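You operate a simulated robot arm through the tools that you are given. There is no shell and no other tool.

The job below is to be done with a simulated robot arm. You get a single attempt, and the scene is never put back.

## Task
Wind yarn from the ochre skein on to the cone on the cone winder, up to the teal ring.
Fine: lay the skein over the swift's drums, slide the drum out, lock it with the green lever; leave the swift's toggle in the winder's guide.

The check looks at the end state, three seconds after you hand in, the way a careful person would. Anything else that was tipped, shoved, dropped, spilled or broken makes it a failure.

## Robot
A 6-joint arm with a two-finger gripper, fixed in place. Base frame: the origin is on the floor under the middle of its stand, x ahead of it, y to its left, z up; the work surface is at about z = 70. Units: cm, degrees, N and s.
It reaches about 157.2 cm from its shoulder. Its first joint turns from -166.0 to 166.0 degrees. Payload 2.45 kg.
The tool frame sits at the grasp point between the pads (the TCP): z along the fingers, y along the line on which they close. The tips reach 2 cm beyond it. The gripper opens to 14 cm; its body begins 16.8 cm behind the TCP.
Orientation is that of the tool frame in the base frame, as [roll, pitch, yaw] about the fixed x, y, z axes, in that order (R = Rz(yaw) Ry(pitch) Rx(roll)). With the fingers straight down and closing along the base's y, the tool's x points along the base's -x, its y along +y and its z along -z.

## Interface
- The arm moves only by the tool send_rows. Its argument "targets" is a list of rows, each an object (a shift or turn left out is 0, a gripper value left out holds the last) with "translation": the shift along the tool's x, y, z in m, a list of three; "turn": the turn, a rotation vector about the tool's x, y, z in rad, a list of three; "fingers": the finger opening in m, from 0 to 0.14. In form: [{"translation": [tx, ty, tz], "turn": [rx, ry, rz], "fingers": fingers}, ...]. A call has 1 to 20 rows; each row shifts and turns the commanded pose from where the row before left it, along the tool's axes as they then stand. A row lasts 0.2 s, in which the tool goes at most 5 cm and 8.6 degrees; a call with a longer step from one row to the next is refused whole, and so is a gripper value outside its range. A pose out of reach is approached as far as the arm can. The call stops where the force on the tool passes 90 N (or 10 N more than at its start, if that is more) or the arm is blocked; 0.2 s more then pass. The fingers move at their own pace (about 4.5 cm/s each) and stop on an object; they squeeze with about 33 N. The grip force told is the motor's: it shows also when the fingers shut on nothing. Time passes only in rows, and 0.2 s behind the last, so rows that do not move let the fingers close. The reply holds the time, the measured pose of the TCP, the force on the tool along the base axes, the opening and the grip force, in the units named above and with some noise, with the torque about the TCP (base axes, N m) and any sound that the robot's microphone picked up, and new pictures: "views" is both (left out), scene, wrist or none.
- Cameras (640 x 400 px; columns grow to the right, rows downward): "scene" is fixed at [40.12, -50.04, 146.28]; the picture's right is [0.62, -0.78, 0.00], its down [-0.46, -0.37, -0.81] and it looks along [0.63, 0.50, -0.59] (base axes); focal length 329 px, centre (320, 200). "wrist" rides on the gripper at [7.8, 1.1, -20.9] in the tool frame; the picture's right is [-0.14, 0.99, 0.00], its down [-0.92, -0.13, -0.37] and it looks along [-0.36, -0.05, 0.93] (tool axes); focal length 280 px, centre (320, 200). There is no depth. A picture from a camera that has moved, and an enlarged one, comes with that camera's place and axes in the base frame and with its lens.
- enlarge(camera, box): a new picture of the part [left, top, right, bottom] of that camera's present view, enlarged. No time passes.
- job_done(): hands the job in; it is judged then, once.

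Places have to be worked out from the pictures, the camera data and where the tool is seen. Open the gripper and draw the arm clear of the work before you hand the job in, unless the task says otherwise.

The tools are called after "Request:" by a JSON object that holds its "api" and its "payload". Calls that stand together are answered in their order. send_rows: Moves the arm, as the interface text tells. Its arguments: {"type":"object","properties":{"targets":{"type":"array"},"views":{"type":"string","enum":["both","scene","wrist","none"]}},"required":["targets"]} The other tools are called the same way: enlarge (camera, box) takes an enlarged picture of a part of a camera's view; job_done () hands the job in.

At the start:

```text
time: 0.0
eef_pos: [63.57, 16.87, 107.48]
ee_rot: [-180.0, 0.0, -180.0]
contact_force: [-0.2, -0.3, -1.0]
torque: [-0.01, 0.0, -0.04]
width: 14.01
grip_force: 0.0
```

scene: 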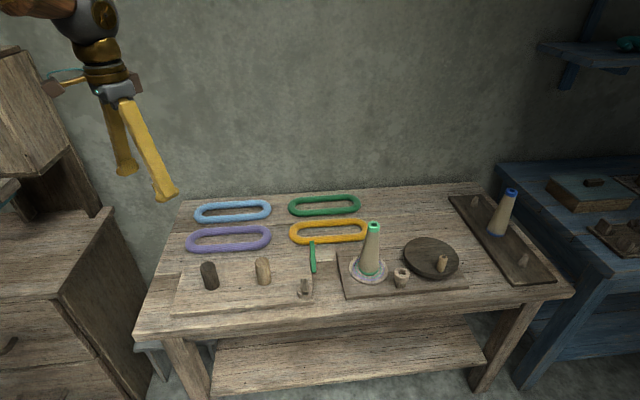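
wrist: 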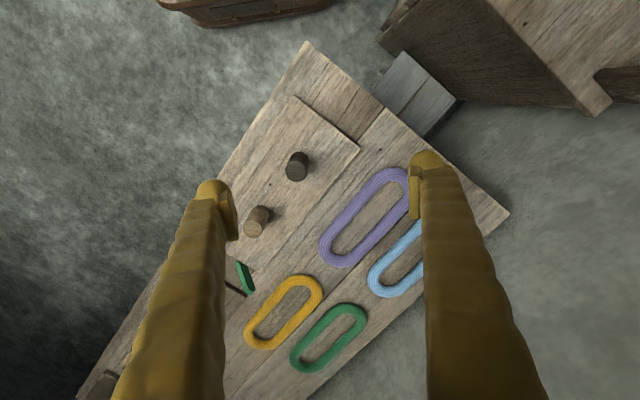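

The pictures show four skeins on a bench, the swift with two drums at left, and the winder with a cone and crank at right. I look closer before moving.

Request:
{"api": "enlarge", "payload": {"camera": "scene", "box": [160, 180, 340, 320]}}

Request:
{"api": "enlarge", "payload": {"camera": "scene", "box": [290, 200, 480, 310]}}

Request:
{"api": "enlarge", "payload": {"camera": "wrist", "box": [200, 80, 420, 380]}}

Request:
{"api": "enlarge", "payload": {"camera": "scene", "box": [440, 160, 640, 300]}}

```text
2.86 times, centred on (250, 250) of scene
camera zoom: at [40.12, -50.04, 146.28], right [0.62, -0.78, 0.0], down [-0.46, -0.37, -0.81], along [0.63, 0.5, -0.59], focal length 940 px, centre (520, 57)
```

zoom: 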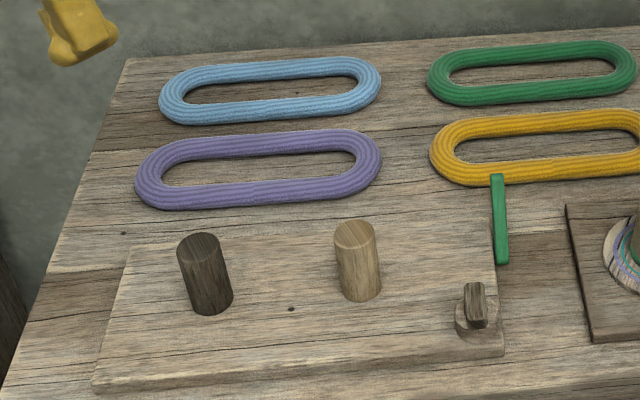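

```text
3.37 times, centred on (385, 255) of scene
camera zoom: at [40.12, -50.04, 146.28], right [0.62, -0.78, 0.0], down [-0.46, -0.37, -0.81], along [0.63, 0.5, -0.59], focal length 1108 px, centre (101, 15)
```

zoom: 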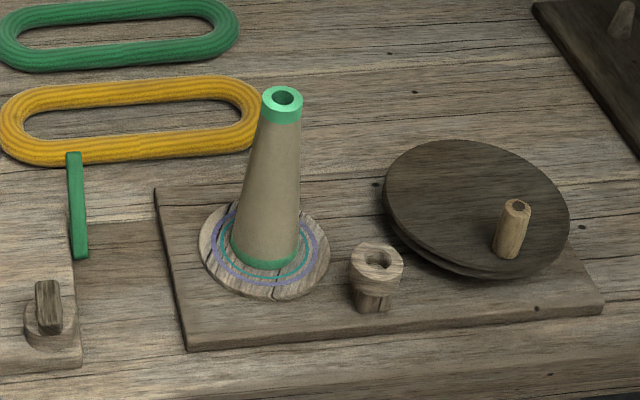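

```text
1.33 times, centred on (310, 230) of wrist
camera zoom: at [55.64, 17.98, 128.29], right [0.14, 0.99, 0.0], down [0.92, -0.13, 0.37], along [0.36, -0.05, -0.93], focal length 374 px, centre (333, 160)
```

zoom: 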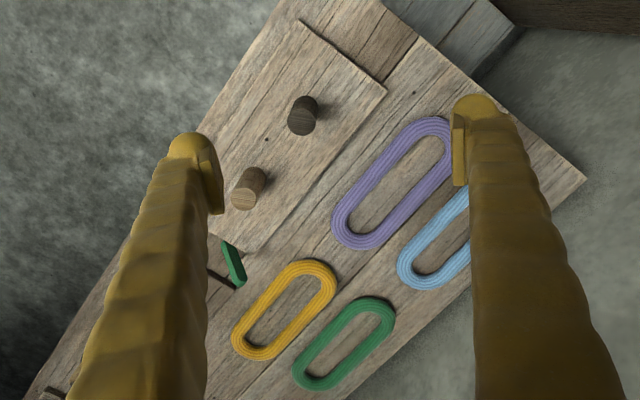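

```text
2.86 times, centred on (540, 230) of scene
camera zoom: at [40.12, -50.04, 146.28], right [0.62, -0.78, 0.0], down [-0.46, -0.37, -0.81], along [0.63, 0.5, -0.59], focal length 940 px, centre (-309, 114)
```

zoom: 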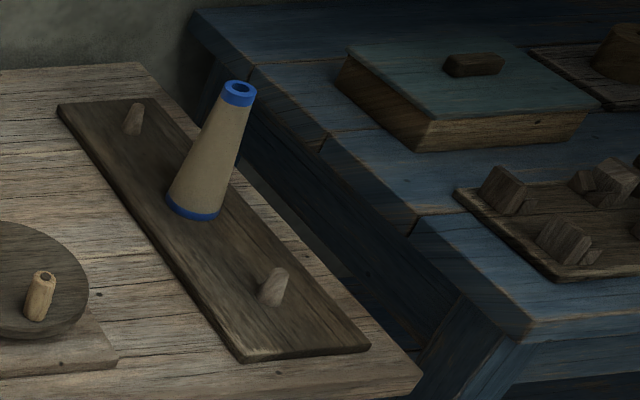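

Two drums stand on the swift board at roughly (69,12) and (79,2), the ochre skein lies near (108,0), and the winder is near (101,-20) to (115,-33). I move the wrist camera closer above the swift to see its slide, lever and toggle.

Request:
{"api": "send_rows", "payload": {"targets": [{"translation": [-0.01, -0.0275, 0.0225]}, {"translation": [-0.01, -0.0275, 0.0225]}, {"translation": [-0.01, -0.0275, 0.0225]}, {"translation": [-0.01, -0.0275, 0.0225]}], "views": "both"}}

```text
time: 1.0
eef_pos: [67.37, 5.84, 98.35]
ee_rot: [-180.0, 0.0, -180.0]
contact_force: [0.5, 0.0, -0.1]
torque: [-0.01, -0.02, -0.03]
width: 13.99
grip_force: 0.1
camera wrist: at [59.5, 7.12, 119.24], right [0.14, 0.99, 0.0], down [0.92, -0.13, 0.37], along [0.36, -0.05, -0.93], focal length 280 px, centre (320, 200)
```

scene: 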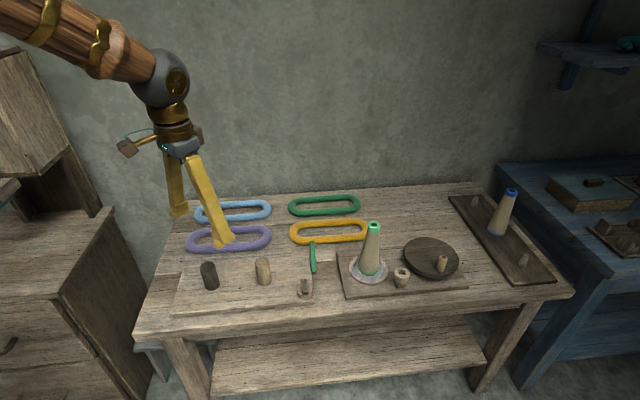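
wrist: 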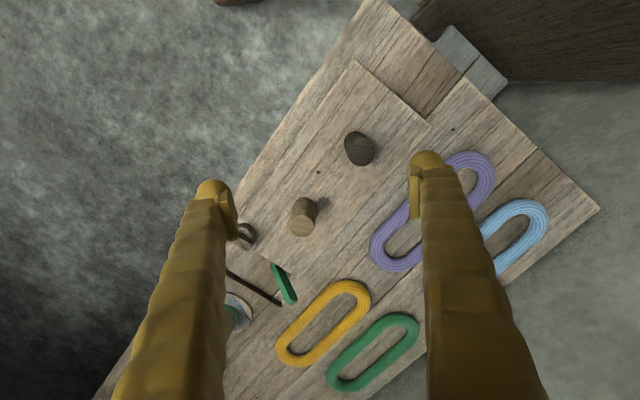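

Request:
{"api": "enlarge", "payload": {"camera": "wrist", "box": [220, 100, 440, 320]}}

Request:
{"api": "enlarge", "payload": {"camera": "scene", "box": [260, 230, 350, 310]}}

```text
1.82 times, centred on (330, 210) of wrist
camera zoom: at [59.5, 7.12, 119.24], right [0.14, 0.99, 0.0], down [0.92, -0.13, 0.37], along [0.36, -0.05, -0.93], focal length 510 px, centre (302, 182)
```

zoom: 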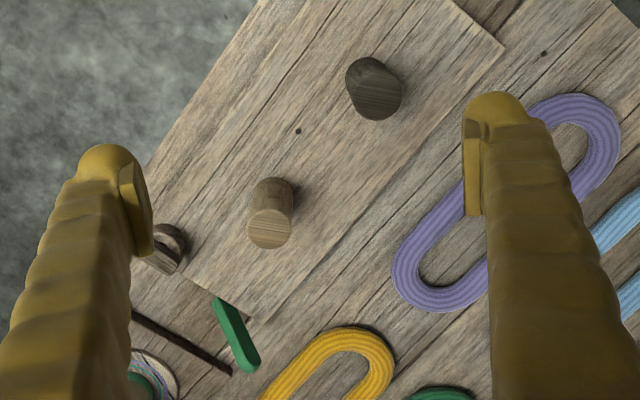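

```text
5.00 times, centred on (305, 270) of scene
camera zoom: at [40.12, -50.04, 146.28], right [0.62, -0.78, 0.0], down [-0.46, -0.37, -0.81], along [0.63, 0.5, -0.59], focal length 1644 px, centre (395, -150)
```

zoom: 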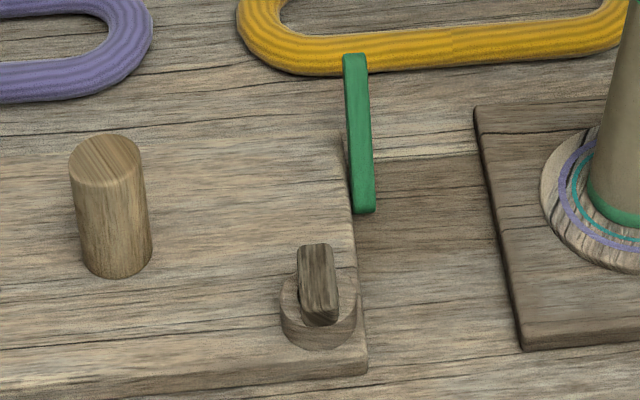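

The green lever leans back and up at the board's right end, from about (91,-7,70.5) to (95,-3,77.7). The toggle stands in a cup near (82,-11). I turn the gripper 45° to line up with the bench and look from closer.

Request:
{"api": "send_rows", "payload": {"targets": [{"translation": [-0.0215, 0.004, 0.028]}, {"translation": [-0.0215, 0.004, 0.028]}, {"translation": [-0.0215, 0.004, 0.028]}, {"turn": [0, 0, 0.1309]}, {"turn": [0, 0, 0.1309]}, {"turn": [0, 0, 0.1309]}, {"turn": [0, 0, 0.1309]}, {"turn": [0, 0, 0.1309]}, {"turn": [0, 0, 0.1309]}], "views": "both"}}

```text
time: 3.0
eef_pos: [73.98, 7.17, 90.05]
ee_rot: [-180.0, 0.0, 134.9]
contact_force: [-0.5, 0.6, 0.1]
torque: [-0.01, 0.02, 0.03]
width: 13.99
grip_force: 0.2
camera wrist: at [69.19, 13.44, 110.85], right [0.8, 0.6, 0.0], down [0.56, -0.74, 0.37], along [0.22, -0.29, -0.93], focal length 280 px, centre (320, 200)
```

scene: 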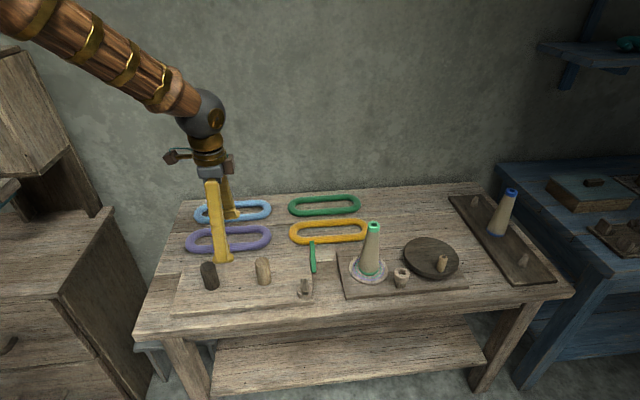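
wrist: 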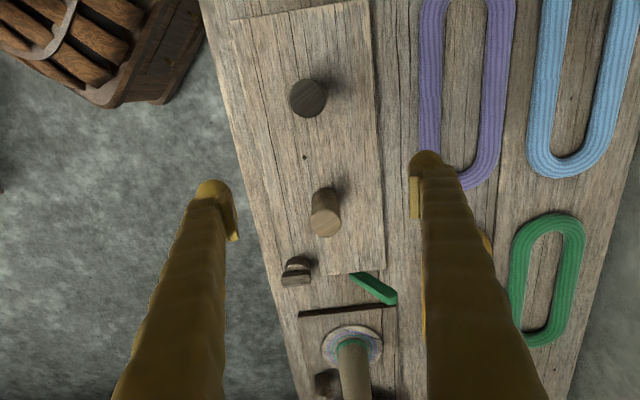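

Request:
{"api": "enlarge", "payload": {"camera": "wrist", "box": [220, 160, 420, 320]}}

Request:
{"api": "enlarge", "payload": {"camera": "wrist", "box": [220, 40, 420, 200]}}

Request:
{"api": "enlarge", "payload": {"camera": "wrist", "box": [290, 300, 410, 400]}}

```text
2.50 times, centred on (320, 240) of wrist
camera zoom: at [69.19, 13.44, 110.85], right [0.8, 0.6, 0.0], down [0.56, -0.74, 0.37], along [0.22, -0.29, -0.93], focal length 701 px, centre (320, 100)
```

zoom: 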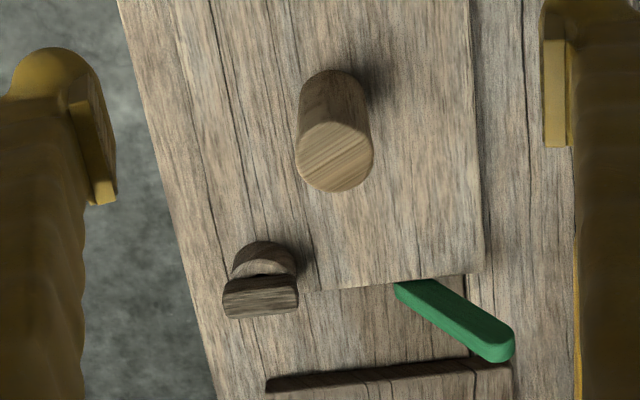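

```text
2.50 times, centred on (320, 120) of wrist
camera zoom: at [69.19, 13.44, 110.85], right [0.8, 0.6, 0.0], down [0.56, -0.74, 0.37], along [0.22, -0.29, -0.93], focal length 701 px, centre (320, 400)
```

zoom: 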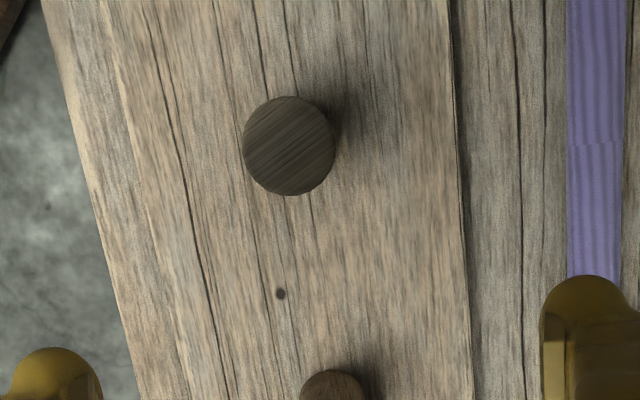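

```text
4.00 times, centred on (350, 350) of wrist
camera zoom: at [69.19, 13.44, 110.85], right [0.8, 0.6, 0.0], down [0.56, -0.74, 0.37], along [0.22, -0.29, -0.93], focal length 1122 px, centre (200, -400)
```

zoom: 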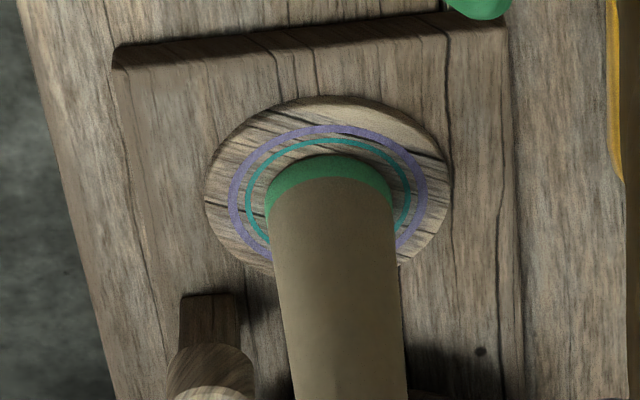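

The drums stand at about (79.0, 1.75) and (68.7, 12.1), 4 cm across with tops at z≈80. The teal ring is the inner one on the winder disc. I now go above the ochre skein to measure it.

Request:
{"api": "send_rows", "payload": {"targets": [{"translation": [-0.0333, 0.0253, -0.0071]}, {"translation": [-0.0333, 0.0253, -0.0071]}, {"translation": [-0.0333, 0.0253, -0.0071]}, {"translation": [-0.0333, 0.0253, -0.0071]}, {"translation": [-0.0333, 0.0253, -0.0071]}, {"translation": [-0.0333, 0.0253, -0.0071]}, {"translation": [-0.0333, 0.0253, -0.0071]}, {}], "views": "both"}}

```text
time: 4.8
eef_pos: [102.84, 3.17, 95.03]
ee_rot: [-180.0, 0.1, 135.0]
contact_force: [0.0, 0.0, 0.2]
torque: [-0.01, 0.0, 0.03]
width: 14.0
grip_force: 0.0
camera wrist: at [98.02, 9.45, 116.02], right [0.8, 0.6, 0.0], down [0.56, -0.74, 0.37], along [0.22, -0.29, -0.93], focal length 280 px, centre (320, 200)
```

scene: 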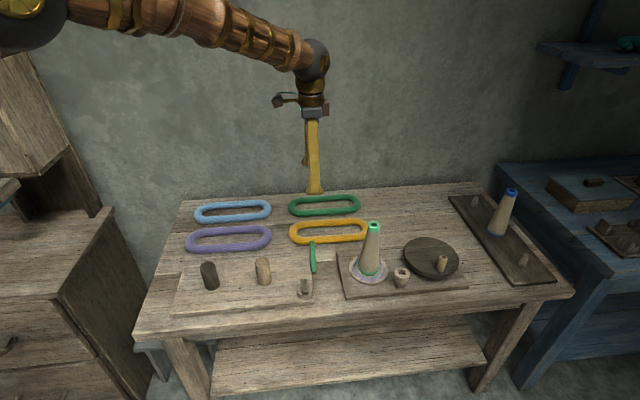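
wrist: 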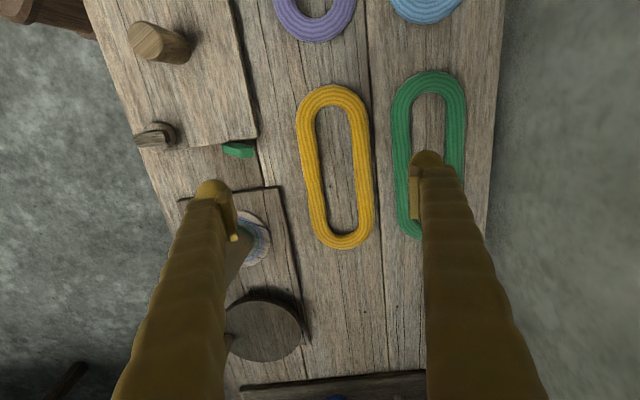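

Request:
{"api": "enlarge", "payload": {"camera": "wrist", "box": [240, 70, 440, 260]}}

Request:
{"api": "enlarge", "payload": {"camera": "wrist", "box": [120, 100, 290, 220]}}

```text
2.11 times, centred on (340, 165) of wrist
camera zoom: at [98.02, 9.45, 116.02], right [0.8, 0.6, 0.0], down [0.56, -0.74, 0.37], along [0.22, -0.29, -0.93], focal length 590 px, centre (278, 274)
```

zoom: 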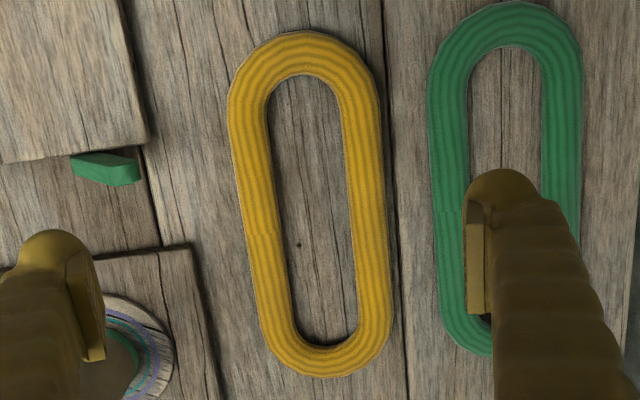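

```text
3.33 times, centred on (205, 160) of wrist
camera zoom: at [98.02, 9.45, 116.02], right [0.8, 0.6, 0.0], down [0.56, -0.74, 0.37], along [0.22, -0.29, -0.93], focal length 935 px, centre (703, 333)
```

zoom: 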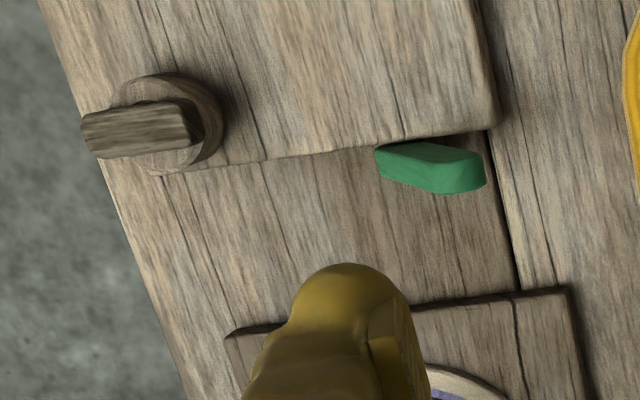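

The ochre skein is about 28 × 10.7 cm, centred near (108.4, 0.6), with a 5.7 cm wide opening. The green skein lies only some 3.6 cm behind it, so I look at the finger thickness before choosing a grip.

Request:
{"api": "enlarge", "payload": {"camera": "scene", "box": [270, 80, 370, 210]}}

Request:
{"api": "enlarge", "payload": {"camera": "wrist", "box": [380, 130, 500, 250]}}

Request:
{"api": "enlarge", "payload": {"camera": "scene", "box": [280, 185, 380, 250]}}

```text
3.08 times, centred on (320, 145) of scene
camera zoom: at [40.12, -50.04, 146.28], right [0.62, -0.78, 0.0], down [-0.46, -0.37, -0.81], along [0.63, 0.5, -0.59], focal length 1012 px, centre (320, 369)
```

zoom: 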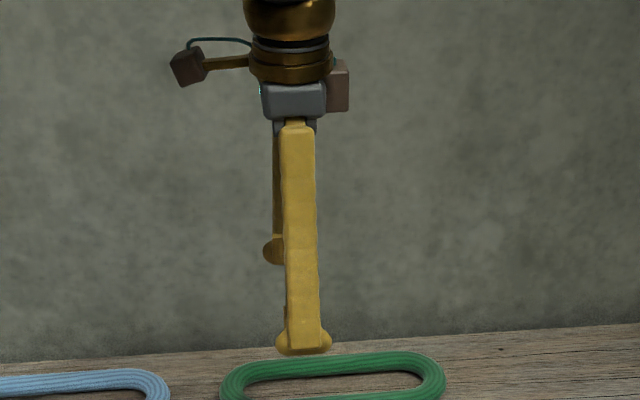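

```text
3.33 times, centred on (440, 190) of wrist
camera zoom: at [98.02, 9.45, 116.02], right [0.8, 0.6, 0.0], down [0.56, -0.74, 0.37], along [0.22, -0.29, -0.93], focal length 935 px, centre (-80, 233)
```

zoom: 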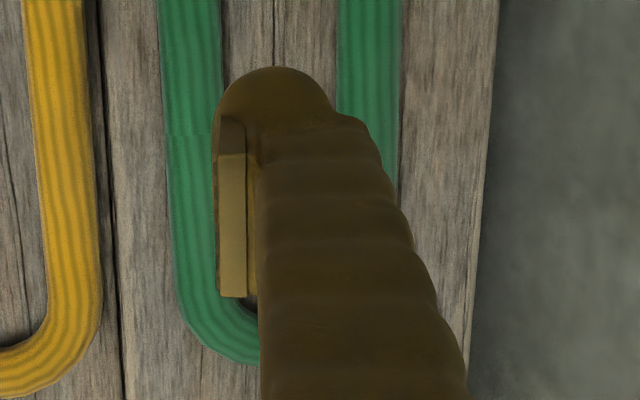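

```text
6.15 times, centred on (330, 218) of scene
camera zoom: at [40.12, -50.04, 146.28], right [0.62, -0.78, 0.0], down [-0.46, -0.37, -0.81], along [0.63, 0.5, -0.59], focal length 2024 px, centre (258, 92)
```

zoom: 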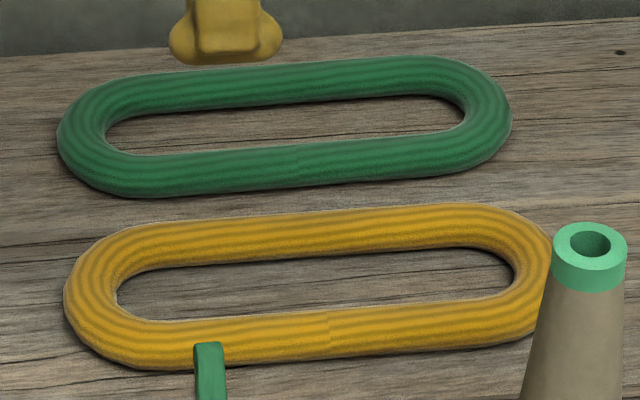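

Finger feet are about 3 cm thick, too tight between the ochre and green skeins, so I grip only the front strand, with one finger inside the skein's opening. I move above it at z=80, with the opening set to 5 cm.

Request:
{"api": "send_rows", "payload": {"targets": [{"translation": [-0.01425, -0.00475, 0.0375], "fingers": 0.05}, {"translation": [-0.01425, -0.00475, 0.0375]}, {"translation": [-0.01425, -0.00475, 0.0375]}, {"translation": [-0.01425, -0.00475, 0.0375]}, {}], "views": "both"}}

```text
time: 6.0
eef_pos: [105.79, -2.17, 80.04]
ee_rot: [-180.0, -0.1, 135.0]
contact_force: [-0.3, 0.1, 0.6]
torque: [-0.04, 0.01, -0.02]
width: 4.99
grip_force: 0.2
camera wrist: at [100.83, 4.21, 101.08], right [0.8, 0.6, 0.0], down [0.56, -0.74, 0.37], along [0.22, -0.29, -0.93], focal length 280 px, centre (320, 200)
```

scene: 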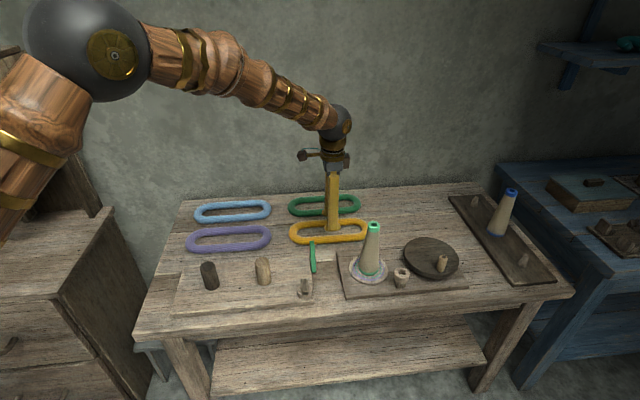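
wrist: 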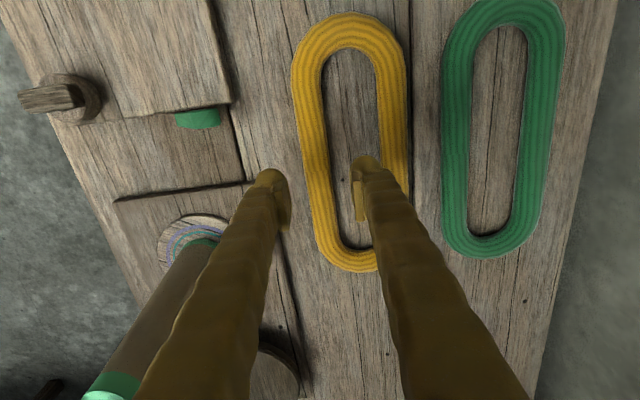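

Request:
{"api": "enlarge", "payload": {"camera": "wrist", "box": [250, 100, 450, 290]}}

```text
2.11 times, centred on (350, 195) of wrist
camera zoom: at [100.83, 4.21, 101.08], right [0.8, 0.6, 0.0], down [0.56, -0.74, 0.37], along [0.22, -0.29, -0.93], focal length 590 px, centre (257, 210)
```

zoom: 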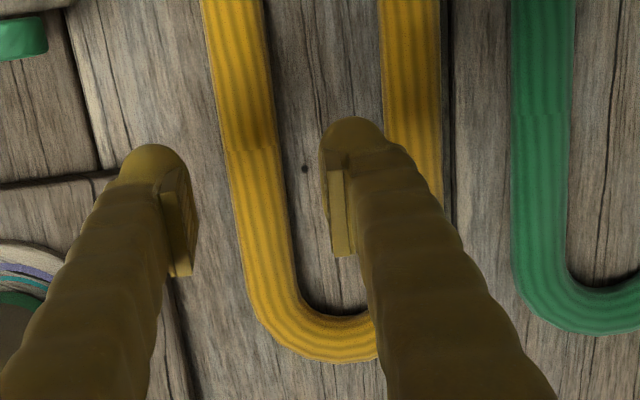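

The fingers straddle the front strand (its centre at about e2 = 73.0, the tool 0.3 cm off that), so I shift slightly and descend until the tips are just above the table.

Request:
{"api": "send_rows", "payload": {"targets": [{"translation": [0, -0.0025, 0.03]}, {"translation": [0, 0, 0.03]}, {"translation": [0, 0, 0.01]}, {"translation": [0, 0, 0.005]}, {}], "views": "both"}}

```text
time: 7.2
eef_pos: [105.35, -2.46, 72.55]
ee_rot: [-180.0, 0.0, 135.1]
contact_force: [-0.8, 0.1, 0.8]
torque: [0.02, 0.0, -0.02]
width: 4.99
grip_force: 0.1
camera wrist: at [100.61, 3.8, 93.42], right [0.8, 0.6, 0.0], down [0.56, -0.74, 0.37], along [0.22, -0.29, -0.93], focal length 280 px, centre (320, 200)
```

scene: 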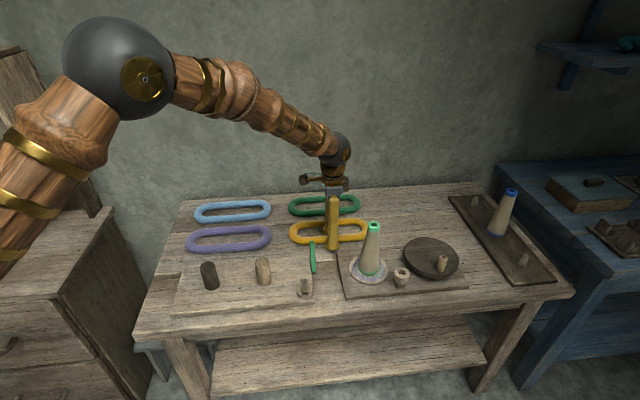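
wrist: 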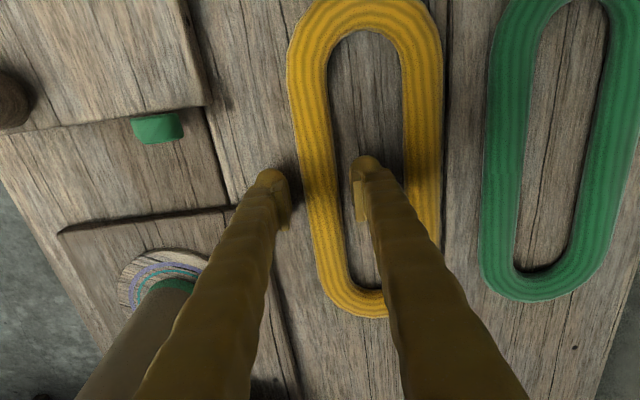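

The fingers straddle the strand without contact. I close on it.

Request:
{"api": "send_rows", "payload": {"targets": [{"fingers": 0.015}, {}, {}, {}], "views": "wrist"}}

```text
time: 8.2
eef_pos: [105.5, -2.5, 72.7]
ee_rot: [-180.0, 0.0, 135.0]
contact_force: [0.3, 0.0, 0.3]
torque: [-0.02, -0.03, 0.01]
width: 2.24
grip_force: 32.8
camera wrist: at [100.61, 3.8, 93.43], right [0.8, 0.6, 0.0], down [0.56, -0.74, 0.37], along [0.22, -0.29, -0.93], focal length 280 px, centre (320, 200)
```

wrist: 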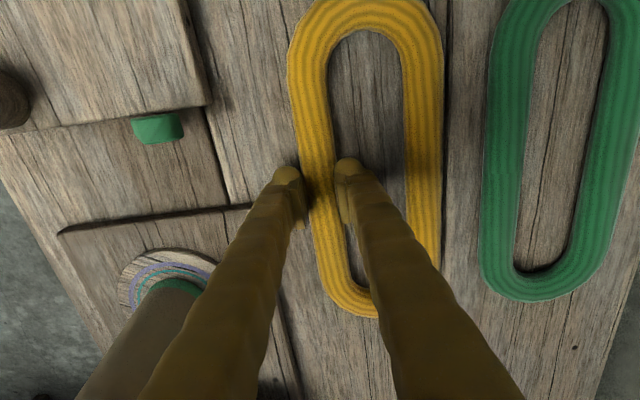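

The strand is held at 2.2 cm with 33 N. I lift slowly and check that the skein stays level.

Request:
{"api": "send_rows", "payload": {"targets": [{"translation": [0, 0, -0.01]}, {"translation": [0, 0, -0.02]}, {"translation": [0, 0, -0.03]}, {"translation": [0, 0, -0.03]}, {"translation": [0, 0, -0.03]}, {}], "views": "both"}}

```text
time: 9.6
eef_pos: [105.48, -2.41, 84.49]
ee_rot: [-179.9, 0.0, 135.0]
contact_force: [-0.3, -0.8, -1.2]
torque: [-0.07, 0.03, 0.02]
width: 2.22
grip_force: 33.1
camera wrist: at [100.56, 3.89, 105.38], right [0.8, 0.6, 0.0], down [0.56, -0.74, 0.37], along [0.22, -0.29, -0.93], focal length 280 px, centre (320, 200)
```

scene: 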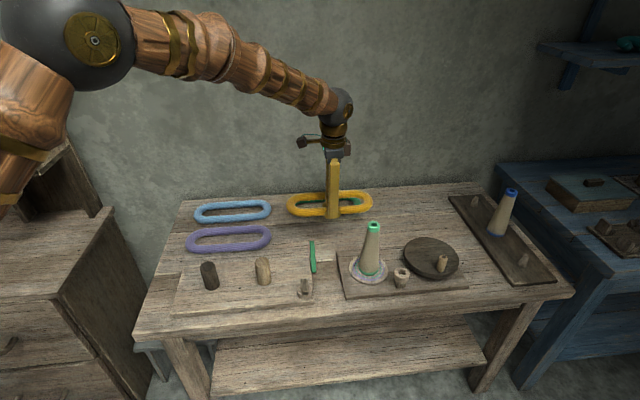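
wrist: 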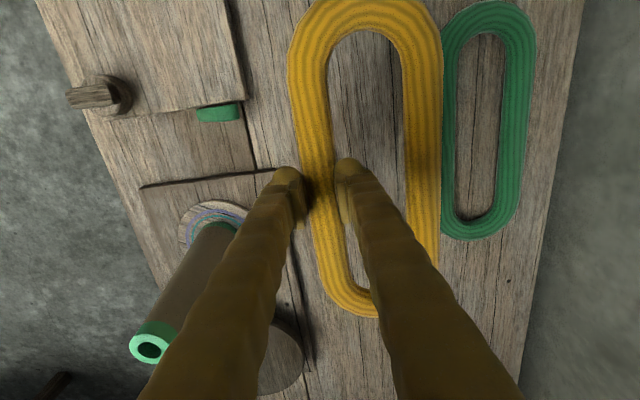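

The skein hangs level in the grip; its centre lies 4.35 cm behind the tool. I carry it over the drums (midpoint at about (73.8, 7.0)) at a height that clears the drum tops.

Request:
{"api": "send_rows", "payload": {"targets": [{"translation": [0, 0, -0.025]}, {"translation": [0.0239, 0, 0]}, {"translation": [0.0239, 0, 0]}, {"translation": [0.0239, -0.0201, 0]}, {"translation": [0.0239, -0.0201, 0]}, {"translation": [0.0239, -0.0201, 0]}, {"translation": [0.0239, -0.0201, 0]}, {"translation": [0.0239, -0.0201, 0]}, {"translation": [0.0239, -0.0201, 0]}, {"translation": [0.0239, -0.0201, 0]}, {"translation": [0.0239, -0.0201, 0]}, {"translation": [0.0239, -0.0201, 0]}, {"translation": [0.0239, -0.0201, 0]}, {}], "views": "both"}}

```text
time: 12.6
eef_pos: [71.18, 3.41, 87.16]
ee_rot: [180.0, 0.0, 135.0]
contact_force: [0.2, -0.9, -0.7]
torque: [-0.03, 0.09, -0.01]
width: 2.19
grip_force: 33.0
camera wrist: at [66.36, 9.74, 107.99], right [0.8, 0.6, 0.0], down [0.56, -0.74, 0.37], along [0.22, -0.29, -0.93], focal length 280 px, centre (320, 200)
```

scene: 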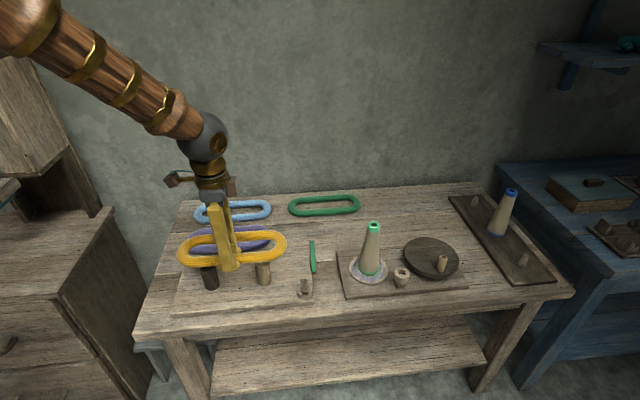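
wrist: 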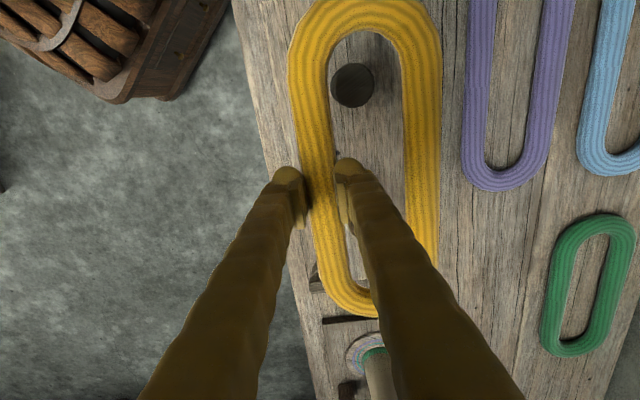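

The dark drum shows centred inside the skein opening, and my estimate puts the light drum inside too (opening spans e1 36.7–59.8). I lower the skein just over the drum tops and check.

Request:
{"api": "send_rows", "payload": {"targets": [{"translation": [0, 0, 0.02]}, {"translation": [0, 0, 0.02]}, {"translation": [0, 0, 0.01]}, {"translation": [0, 0, 0.01]}, {"translation": [0, 0, 0.01]}, {}], "views": "both"}}

```text
time: 14.0
eef_pos: [71.04, 3.68, 79.92]
ee_rot: [-180.0, 0.1, 134.9]
contact_force: [0.2, 0.4, -1.6]
torque: [-0.05, 0.02, -0.02]
width: 2.19
grip_force: 33.4
camera wrist: at [66.23, 9.86, 100.87], right [0.8, 0.6, 0.0], down [0.56, -0.74, 0.37], along [0.22, -0.29, -0.93], focal length 280 px, centre (320, 200)
```

scene: 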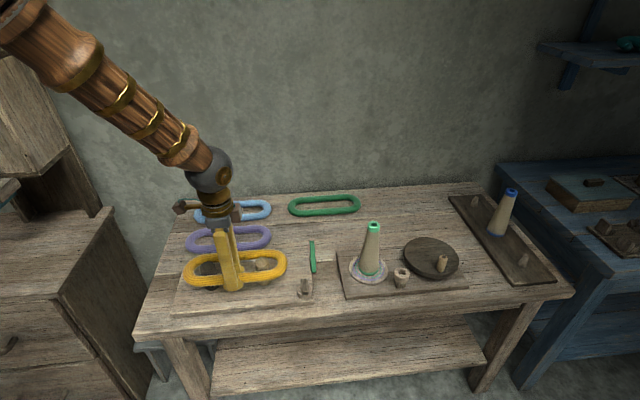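
wrist: 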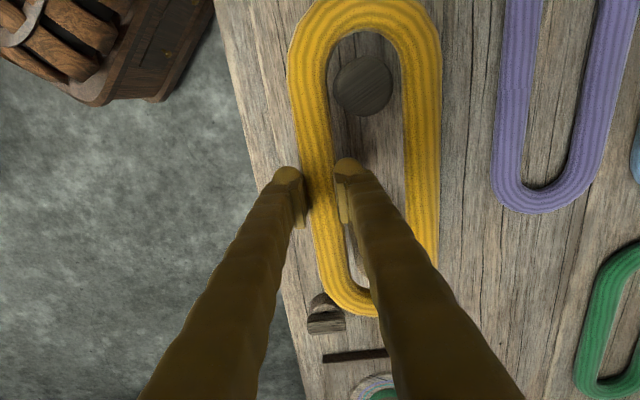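

Request:
{"api": "enlarge", "payload": {"camera": "scene", "box": [160, 210, 330, 320]}}

Request:
{"api": "enlarge", "payload": {"camera": "wrist", "box": [260, 0, 460, 130]}}

```text
3.64 times, centred on (245, 265) of scene
camera zoom: at [40.12, -50.04, 146.28], right [0.62, -0.78, 0.0], down [-0.46, -0.37, -0.81], along [0.63, 0.5, -0.59], focal length 1196 px, centre (593, -36)
```

zoom: 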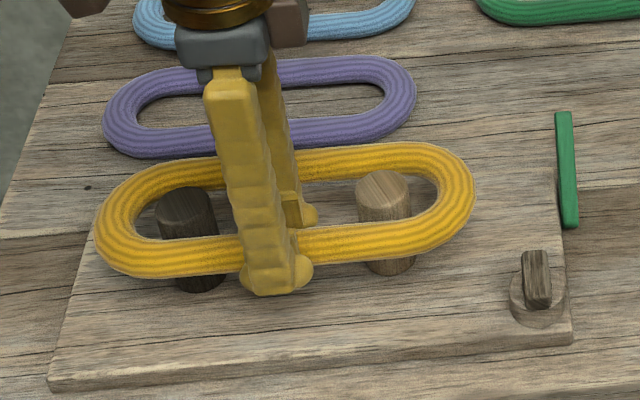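

```text
3.08 times, centred on (360, 65) of wrist
camera zoom: at [66.23, 9.86, 100.87], right [0.8, 0.6, 0.0], down [0.56, -0.74, 0.37], along [0.22, -0.29, -0.93], focal length 863 px, centre (197, 615)
```

zoom: 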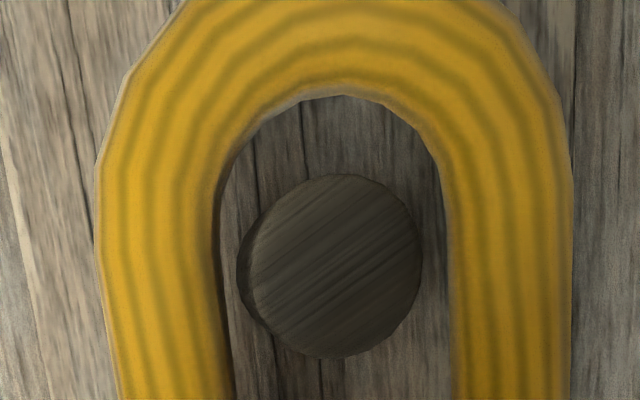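

Both drum tops are inside the skein. I lower it the rest of the way, slowly near the board.

Request:
{"api": "send_rows", "payload": {"targets": [{"translation": [0, 0, 0.015]}, {"translation": [0, 0, 0.015]}, {"translation": [0, 0, 0.01]}, {"translation": [0, 0, 0.006]}, {"translation": [0, 0, 0.004]}, {}], "views": "both"}}

```text
time: 15.4
eef_pos: [71.01, 3.61, 74.78]
ee_rot: [180.0, 0.0, 135.0]
contact_force: [-0.6, 0.4, -0.7]
torque: [-0.04, -0.09, 0.01]
width: 2.18
grip_force: 33.2
camera wrist: at [66.19, 9.92, 95.79], right [0.8, 0.6, 0.0], down [0.56, -0.74, 0.37], along [0.22, -0.29, -0.93], focal length 280 px, centre (320, 200)
```

scene: 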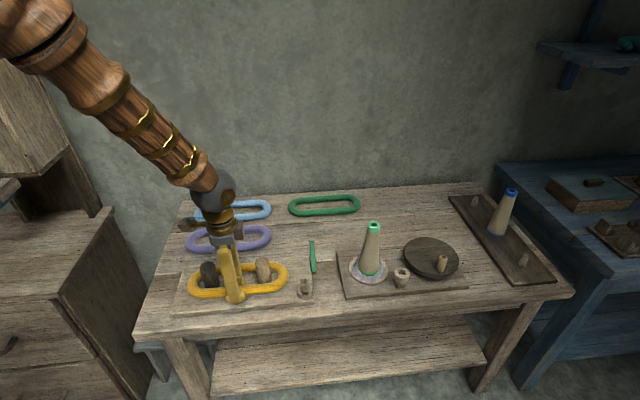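
wrist: 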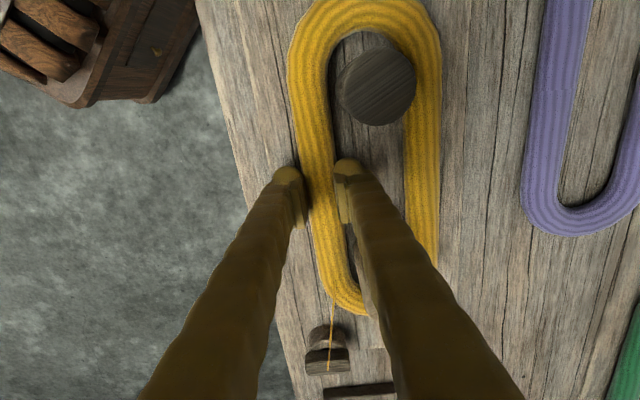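

A thin ochre yarn now runs from the skein to the toggle, so the skein counts as laid on. I lower a touch more, open the fingers to 5 cm, and rise clear.

Request:
{"api": "send_rows", "payload": {"targets": [{"translation": [0, 0, 0.003]}, {"translation": [0, 0, 0.002], "fingers": 0.05}, {}, {}, {}], "views": "both"}}

```text
time: 16.6
eef_pos: [70.91, 3.45, 74.35]
ee_rot: [-180.0, 0.0, 135.0]
contact_force: [-0.8, 0.5, 0.5]
torque: [0.03, 0.02, -0.01]
width: 5.01
grip_force: 0.0
camera wrist: at [66.16, 9.85, 95.27], right [0.8, 0.6, 0.0], down [0.56, -0.74, 0.37], along [0.22, -0.29, -0.93], focal length 280 px, centre (320, 200)
```

scene: 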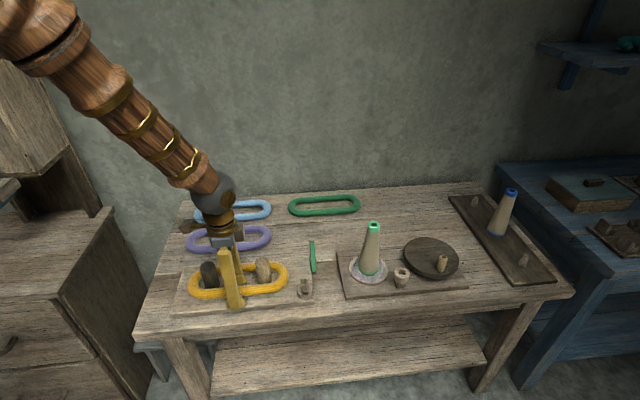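
wrist: 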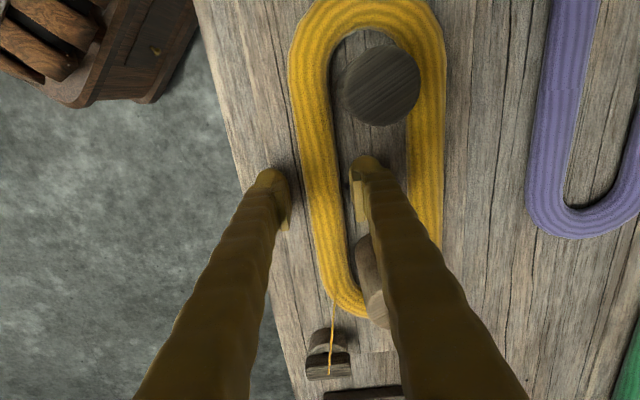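

Released cleanly. I rise straight up and look at the swift.

Request:
{"api": "send_rows", "payload": {"targets": [{"translation": [0, 0, -0.02]}, {"translation": [0, 0, -0.04]}, {"translation": [0, 0, -0.045]}, {"translation": [0, 0, -0.045]}, {}], "views": "both"}}

Request:
{"api": "enlarge", "payload": {"camera": "scene", "box": [160, 230, 340, 320]}}

Request:
{"api": "enlarge", "payload": {"camera": "wrist", "box": [240, 20, 440, 320]}}

```text
time: 17.8
eef_pos: [71.06, 3.6, 89.37]
ee_rot: [180.0, 0.0, 135.0]
contact_force: [-0.3, -0.7, 0.6]
torque: [-0.02, -0.03, 0.01]
width: 5.0
grip_force: 0.1
camera wrist: at [66.32, 9.96, 110.35], right [0.8, 0.6, 0.0], down [0.56, -0.74, 0.37], along [0.22, -0.29, -0.93], focal length 280 px, centre (320, 200)
```

scene: 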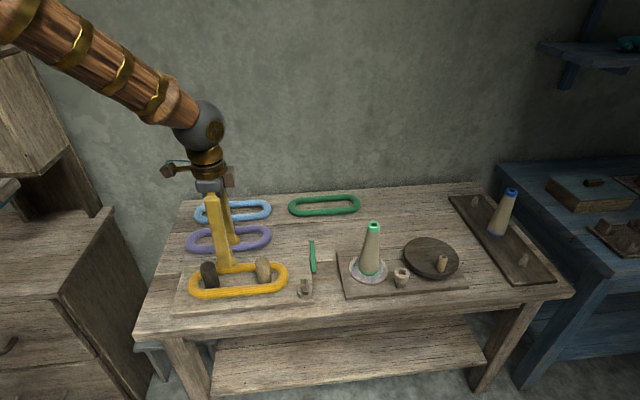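
wrist: 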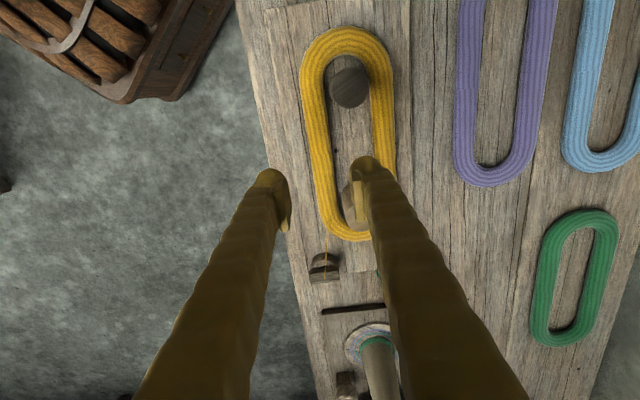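

```text
3.56 times, centred on (250, 275) of scene
camera zoom: at [40.12, -50.04, 146.28], right [0.62, -0.78, 0.0], down [-0.46, -0.37, -0.81], along [0.63, 0.5, -0.59], focal length 1169 px, centre (569, -67)
```

zoom: 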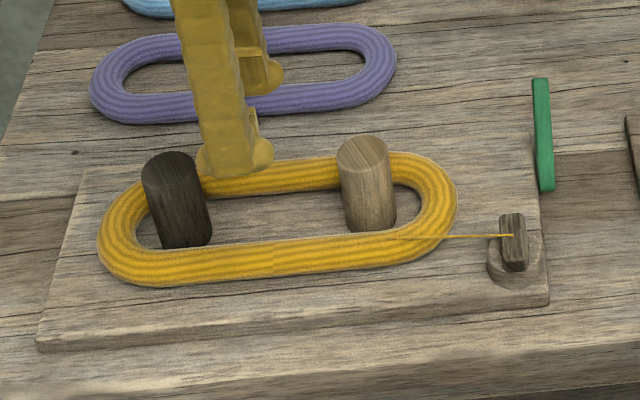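

```text
1.33 times, centred on (340, 170) of wrist
camera zoom: at [66.32, 9.96, 110.35], right [0.8, 0.6, 0.0], down [0.56, -0.74, 0.37], along [0.22, -0.29, -0.93], focal length 374 px, centre (293, 240)
```

zoom: 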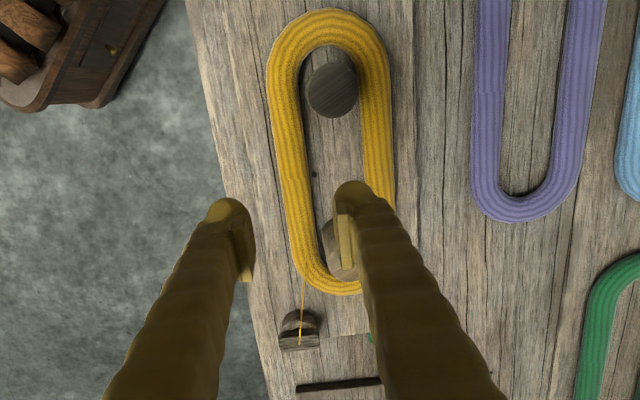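

The skein sits on the board around both drums, with the yarn tail going to the toggle. I move above the light drum with the fingers opened to 9 cm, to grip it above the skein.

Request:
{"api": "send_rows", "payload": {"targets": [{"translation": [-0.023, 0.0142, 0], "fingers": 0.09}, {"translation": [-0.023, 0.0142, 0]}, {"translation": [-0.023, 0.0142, 0]}, {}], "views": "both"}}

Request:
{"api": "enlarge", "payload": {"camera": "wrist", "box": [240, 60, 440, 320]}}

```text
time: 18.8
eef_pos: [78.84, 1.83, 89.26]
ee_rot: [-180.0, 0.0, 135.0]
contact_force: [0.4, 0.3, 0.3]
torque: [-0.02, -0.01, -0.01]
width: 9.0
grip_force: 0.1
camera wrist: at [74.12, 8.21, 110.14], right [0.8, 0.6, 0.0], down [0.56, -0.74, 0.37], along [0.22, -0.29, -0.93], focal length 280 px, centre (320, 200)
```

scene: 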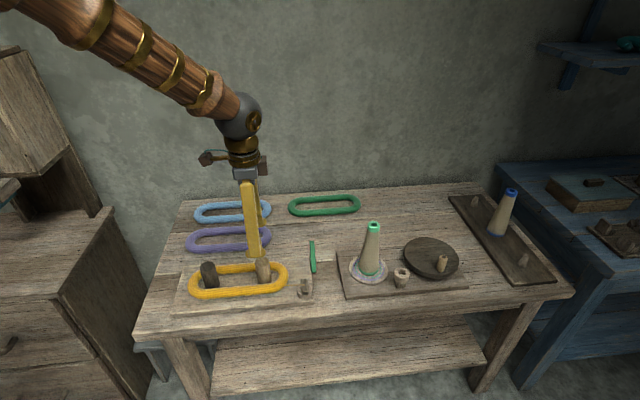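
wrist: 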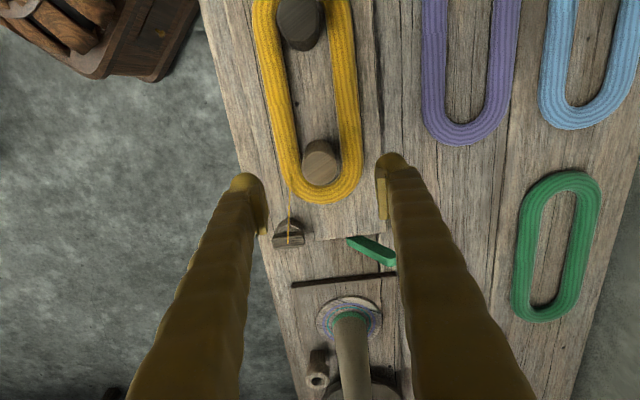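

```text
1.54 times, centred on (340, 190) of wrist
camera zoom: at [74.12, 8.21, 110.14], right [0.8, 0.6, 0.0], down [0.56, -0.74, 0.37], along [0.22, -0.29, -0.93], focal length 431 px, centre (289, 215)
```

zoom: 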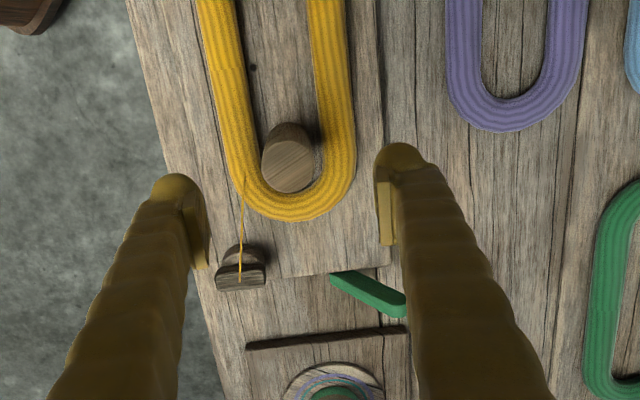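

The light drum is right under the tool at (78.9, 1.8). I descend to z≈77.8, so that the tips stay above the skein, and close on the drum.

Request:
{"api": "send_rows", "payload": {"targets": [{"translation": [0, 0, 0.035]}, {"translation": [0, 0, 0.035]}, {"translation": [0, 0, 0.03]}, {"translation": [0, 0, 0.0145]}, {"fingers": 0.03}, {}, {}, {}, {}], "views": "both"}}

```text
time: 20.8
eef_pos: [78.89, 1.64, 77.96]
ee_rot: [179.9, 0.0, 134.9]
contact_force: [4.3, 4.4, -4.9]
torque: [0.05, -0.07, 0.02]
width: 3.85
grip_force: 42.9
camera wrist: at [74.05, 8.06, 98.87], right [0.8, 0.6, 0.0], down [0.56, -0.74, 0.37], along [0.22, -0.29, -0.93], focal length 280 px, centre (320, 200)
```

scene: 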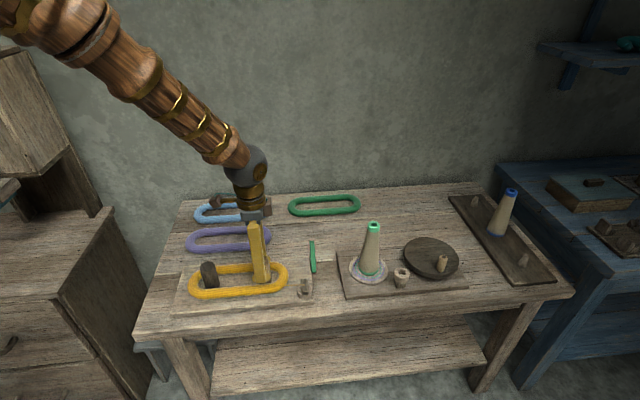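
wrist: 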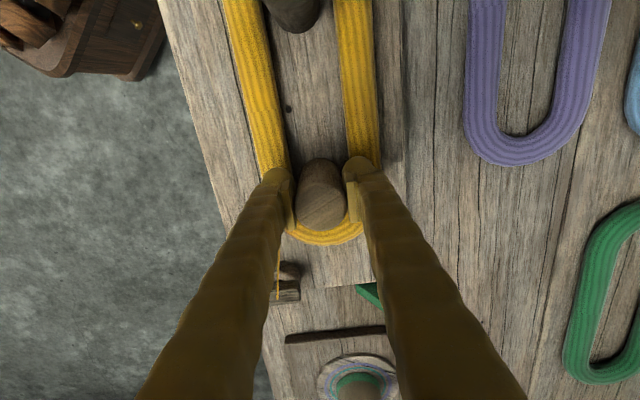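

The light drum is held (3.85 cm). I pull gently 1 cm outward along the board (tool −x) and watch the force to see whether this drum slides.

Request:
{"api": "send_rows", "payload": {"targets": [{"translation": [-0.003, 0, 0]}, {"translation": [-0.003, 0, 0]}, {"translation": [-0.004, 0, 0]}, {}], "views": "both"}}

```text
time: 21.8
eef_pos: [79.63, 1.0, 77.96]
ee_rot: [179.9, 0.0, 134.9]
contact_force: [-6.7, -5.3, -10.0]
torque: [0.06, 0.09, -0.05]
width: 3.87
grip_force: 44.8
camera wrist: at [74.75, 7.4, 98.88], right [0.8, 0.6, 0.0], down [0.56, -0.74, 0.37], along [0.22, -0.29, -0.93], focal length 280 px, centre (320, 200)
```

scene: 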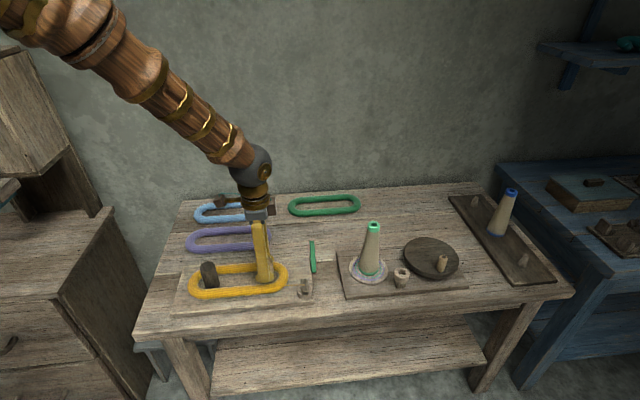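
wrist: 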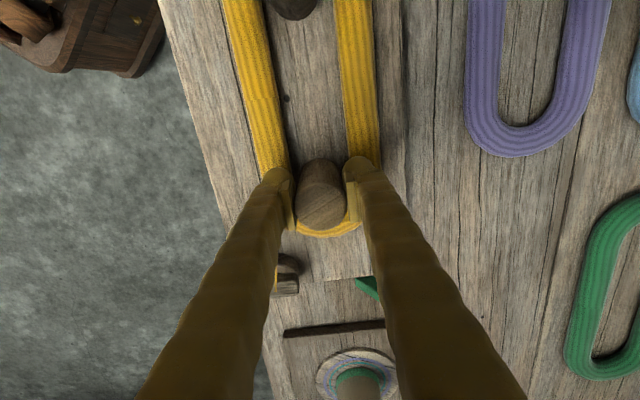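

The drum follows the gripper with little force, so it is the sliding one. I continue outward in small steps, watching for the skein to become taut.

Request:
{"api": "send_rows", "payload": {"targets": [{"translation": [-0.004, 0, 0]}, {"translation": [-0.004, 0, 0]}, {"translation": [-0.004, 0, 0]}, {"translation": [-0.003, 0, 0]}, {}], "views": "both"}}

```text
time: 23.0
eef_pos: [80.68, -0.1, 77.97]
ee_rot: [180.0, 0.1, 135.0]
contact_force: [-21.4, -21.0, 18.6]
torque: [-0.19, 0.2, -0.17]
width: 3.84
grip_force: 45.1
camera wrist: at [75.8, 6.33, 98.87], right [0.8, 0.6, 0.0], down [0.56, -0.74, 0.37], along [0.22, -0.29, -0.93], focal length 280 px, centre (320, 200)
```

scene: 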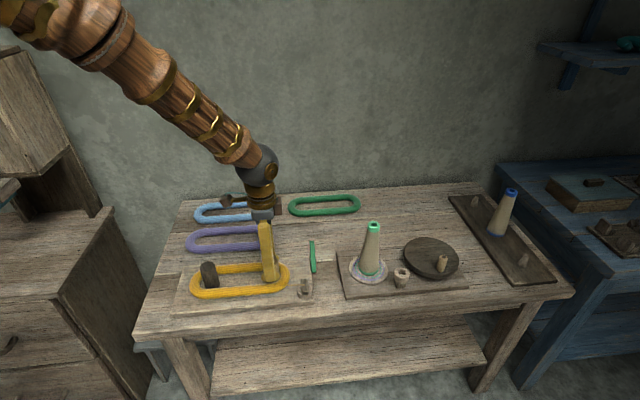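
wrist: 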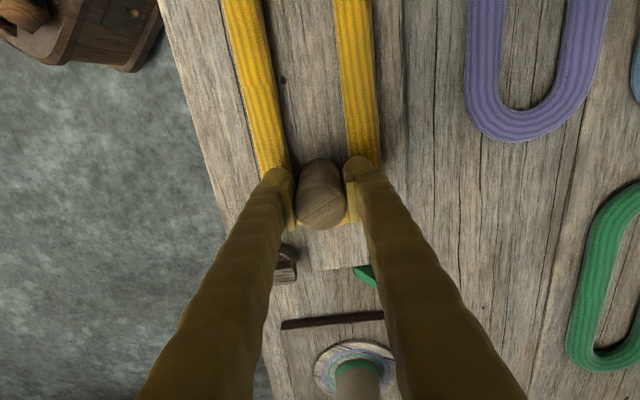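

The drum slid about 2.5 cm, but a sideways force of 30 N toward the front has built up; the rail is slightly off my line. I shift the tool 1 mm toward the front and read the force again.

Request:
{"api": "send_rows", "payload": {"targets": [{"translation": [0, -0.001, 0]}, {}], "views": "none"}}

```text
time: 23.6
eef_pos: [80.66, -0.05, 77.89]
ee_rot: [-180.0, 0.0, 135.0]
contact_force: [-0.2, 1.2, -5.0]
torque: [-0.05, -0.11, 0.0]
width: 3.85
grip_force: 45.1
```

The force is back to nearly zero, so the rail drifts slightly frontward. I continue outward with that correction.

Request:
{"api": "send_rows", "payload": {"targets": [{"translation": [-0.004, -0.0002, 0]}, {"translation": [-0.004, -0.0002, 0]}, {}], "views": "wrist"}}

```text
time: 24.4
eef_pos: [81.15, -0.47, 77.94]
ee_rot: [-179.9, -0.1, 135.0]
contact_force: [25.6, 28.1, -38.9]
torque: [0.21, 0.3, 0.2]
width: 3.86
grip_force: 45.6
camera wrist: at [76.34, 5.75, 98.88], right [0.8, 0.6, 0.0], down [0.56, -0.74, 0.37], along [0.22, -0.29, -0.93], focal length 280 px, centre (320, 200)
```

wrist: 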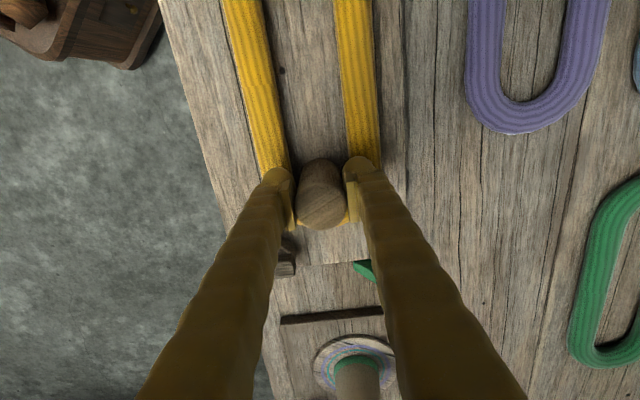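

Now the sideways force is reversed (+38 N), so this is small tracking error against a stiff rail. I correct by 1 mm back and read the force.

Request:
{"api": "send_rows", "payload": {"targets": [{"translation": [0, 0.001, 0]}, {}], "views": "none"}}

```text
time: 25.0
eef_pos: [81.26, -0.68, 77.95]
ee_rot: [-180.0, -0.1, 135.0]
contact_force: [21.7, 23.9, -44.3]
torque: [0.1, 0.23, 0.12]
width: 3.87
grip_force: 44.5
```

Request:
{"api": "send_rows", "payload": {"targets": [{"translation": [0, 0.0005, 0.001]}, {}], "views": "none"}}

```text
time: 25.6
eef_pos: [81.1, -0.69, 78.11]
ee_rot: [180.0, 0.0, 135.0]
contact_force: [15.8, 18.4, -25.0]
torque: [0.14, 0.1, 0.1]
width: 3.88
grip_force: 44.9
```

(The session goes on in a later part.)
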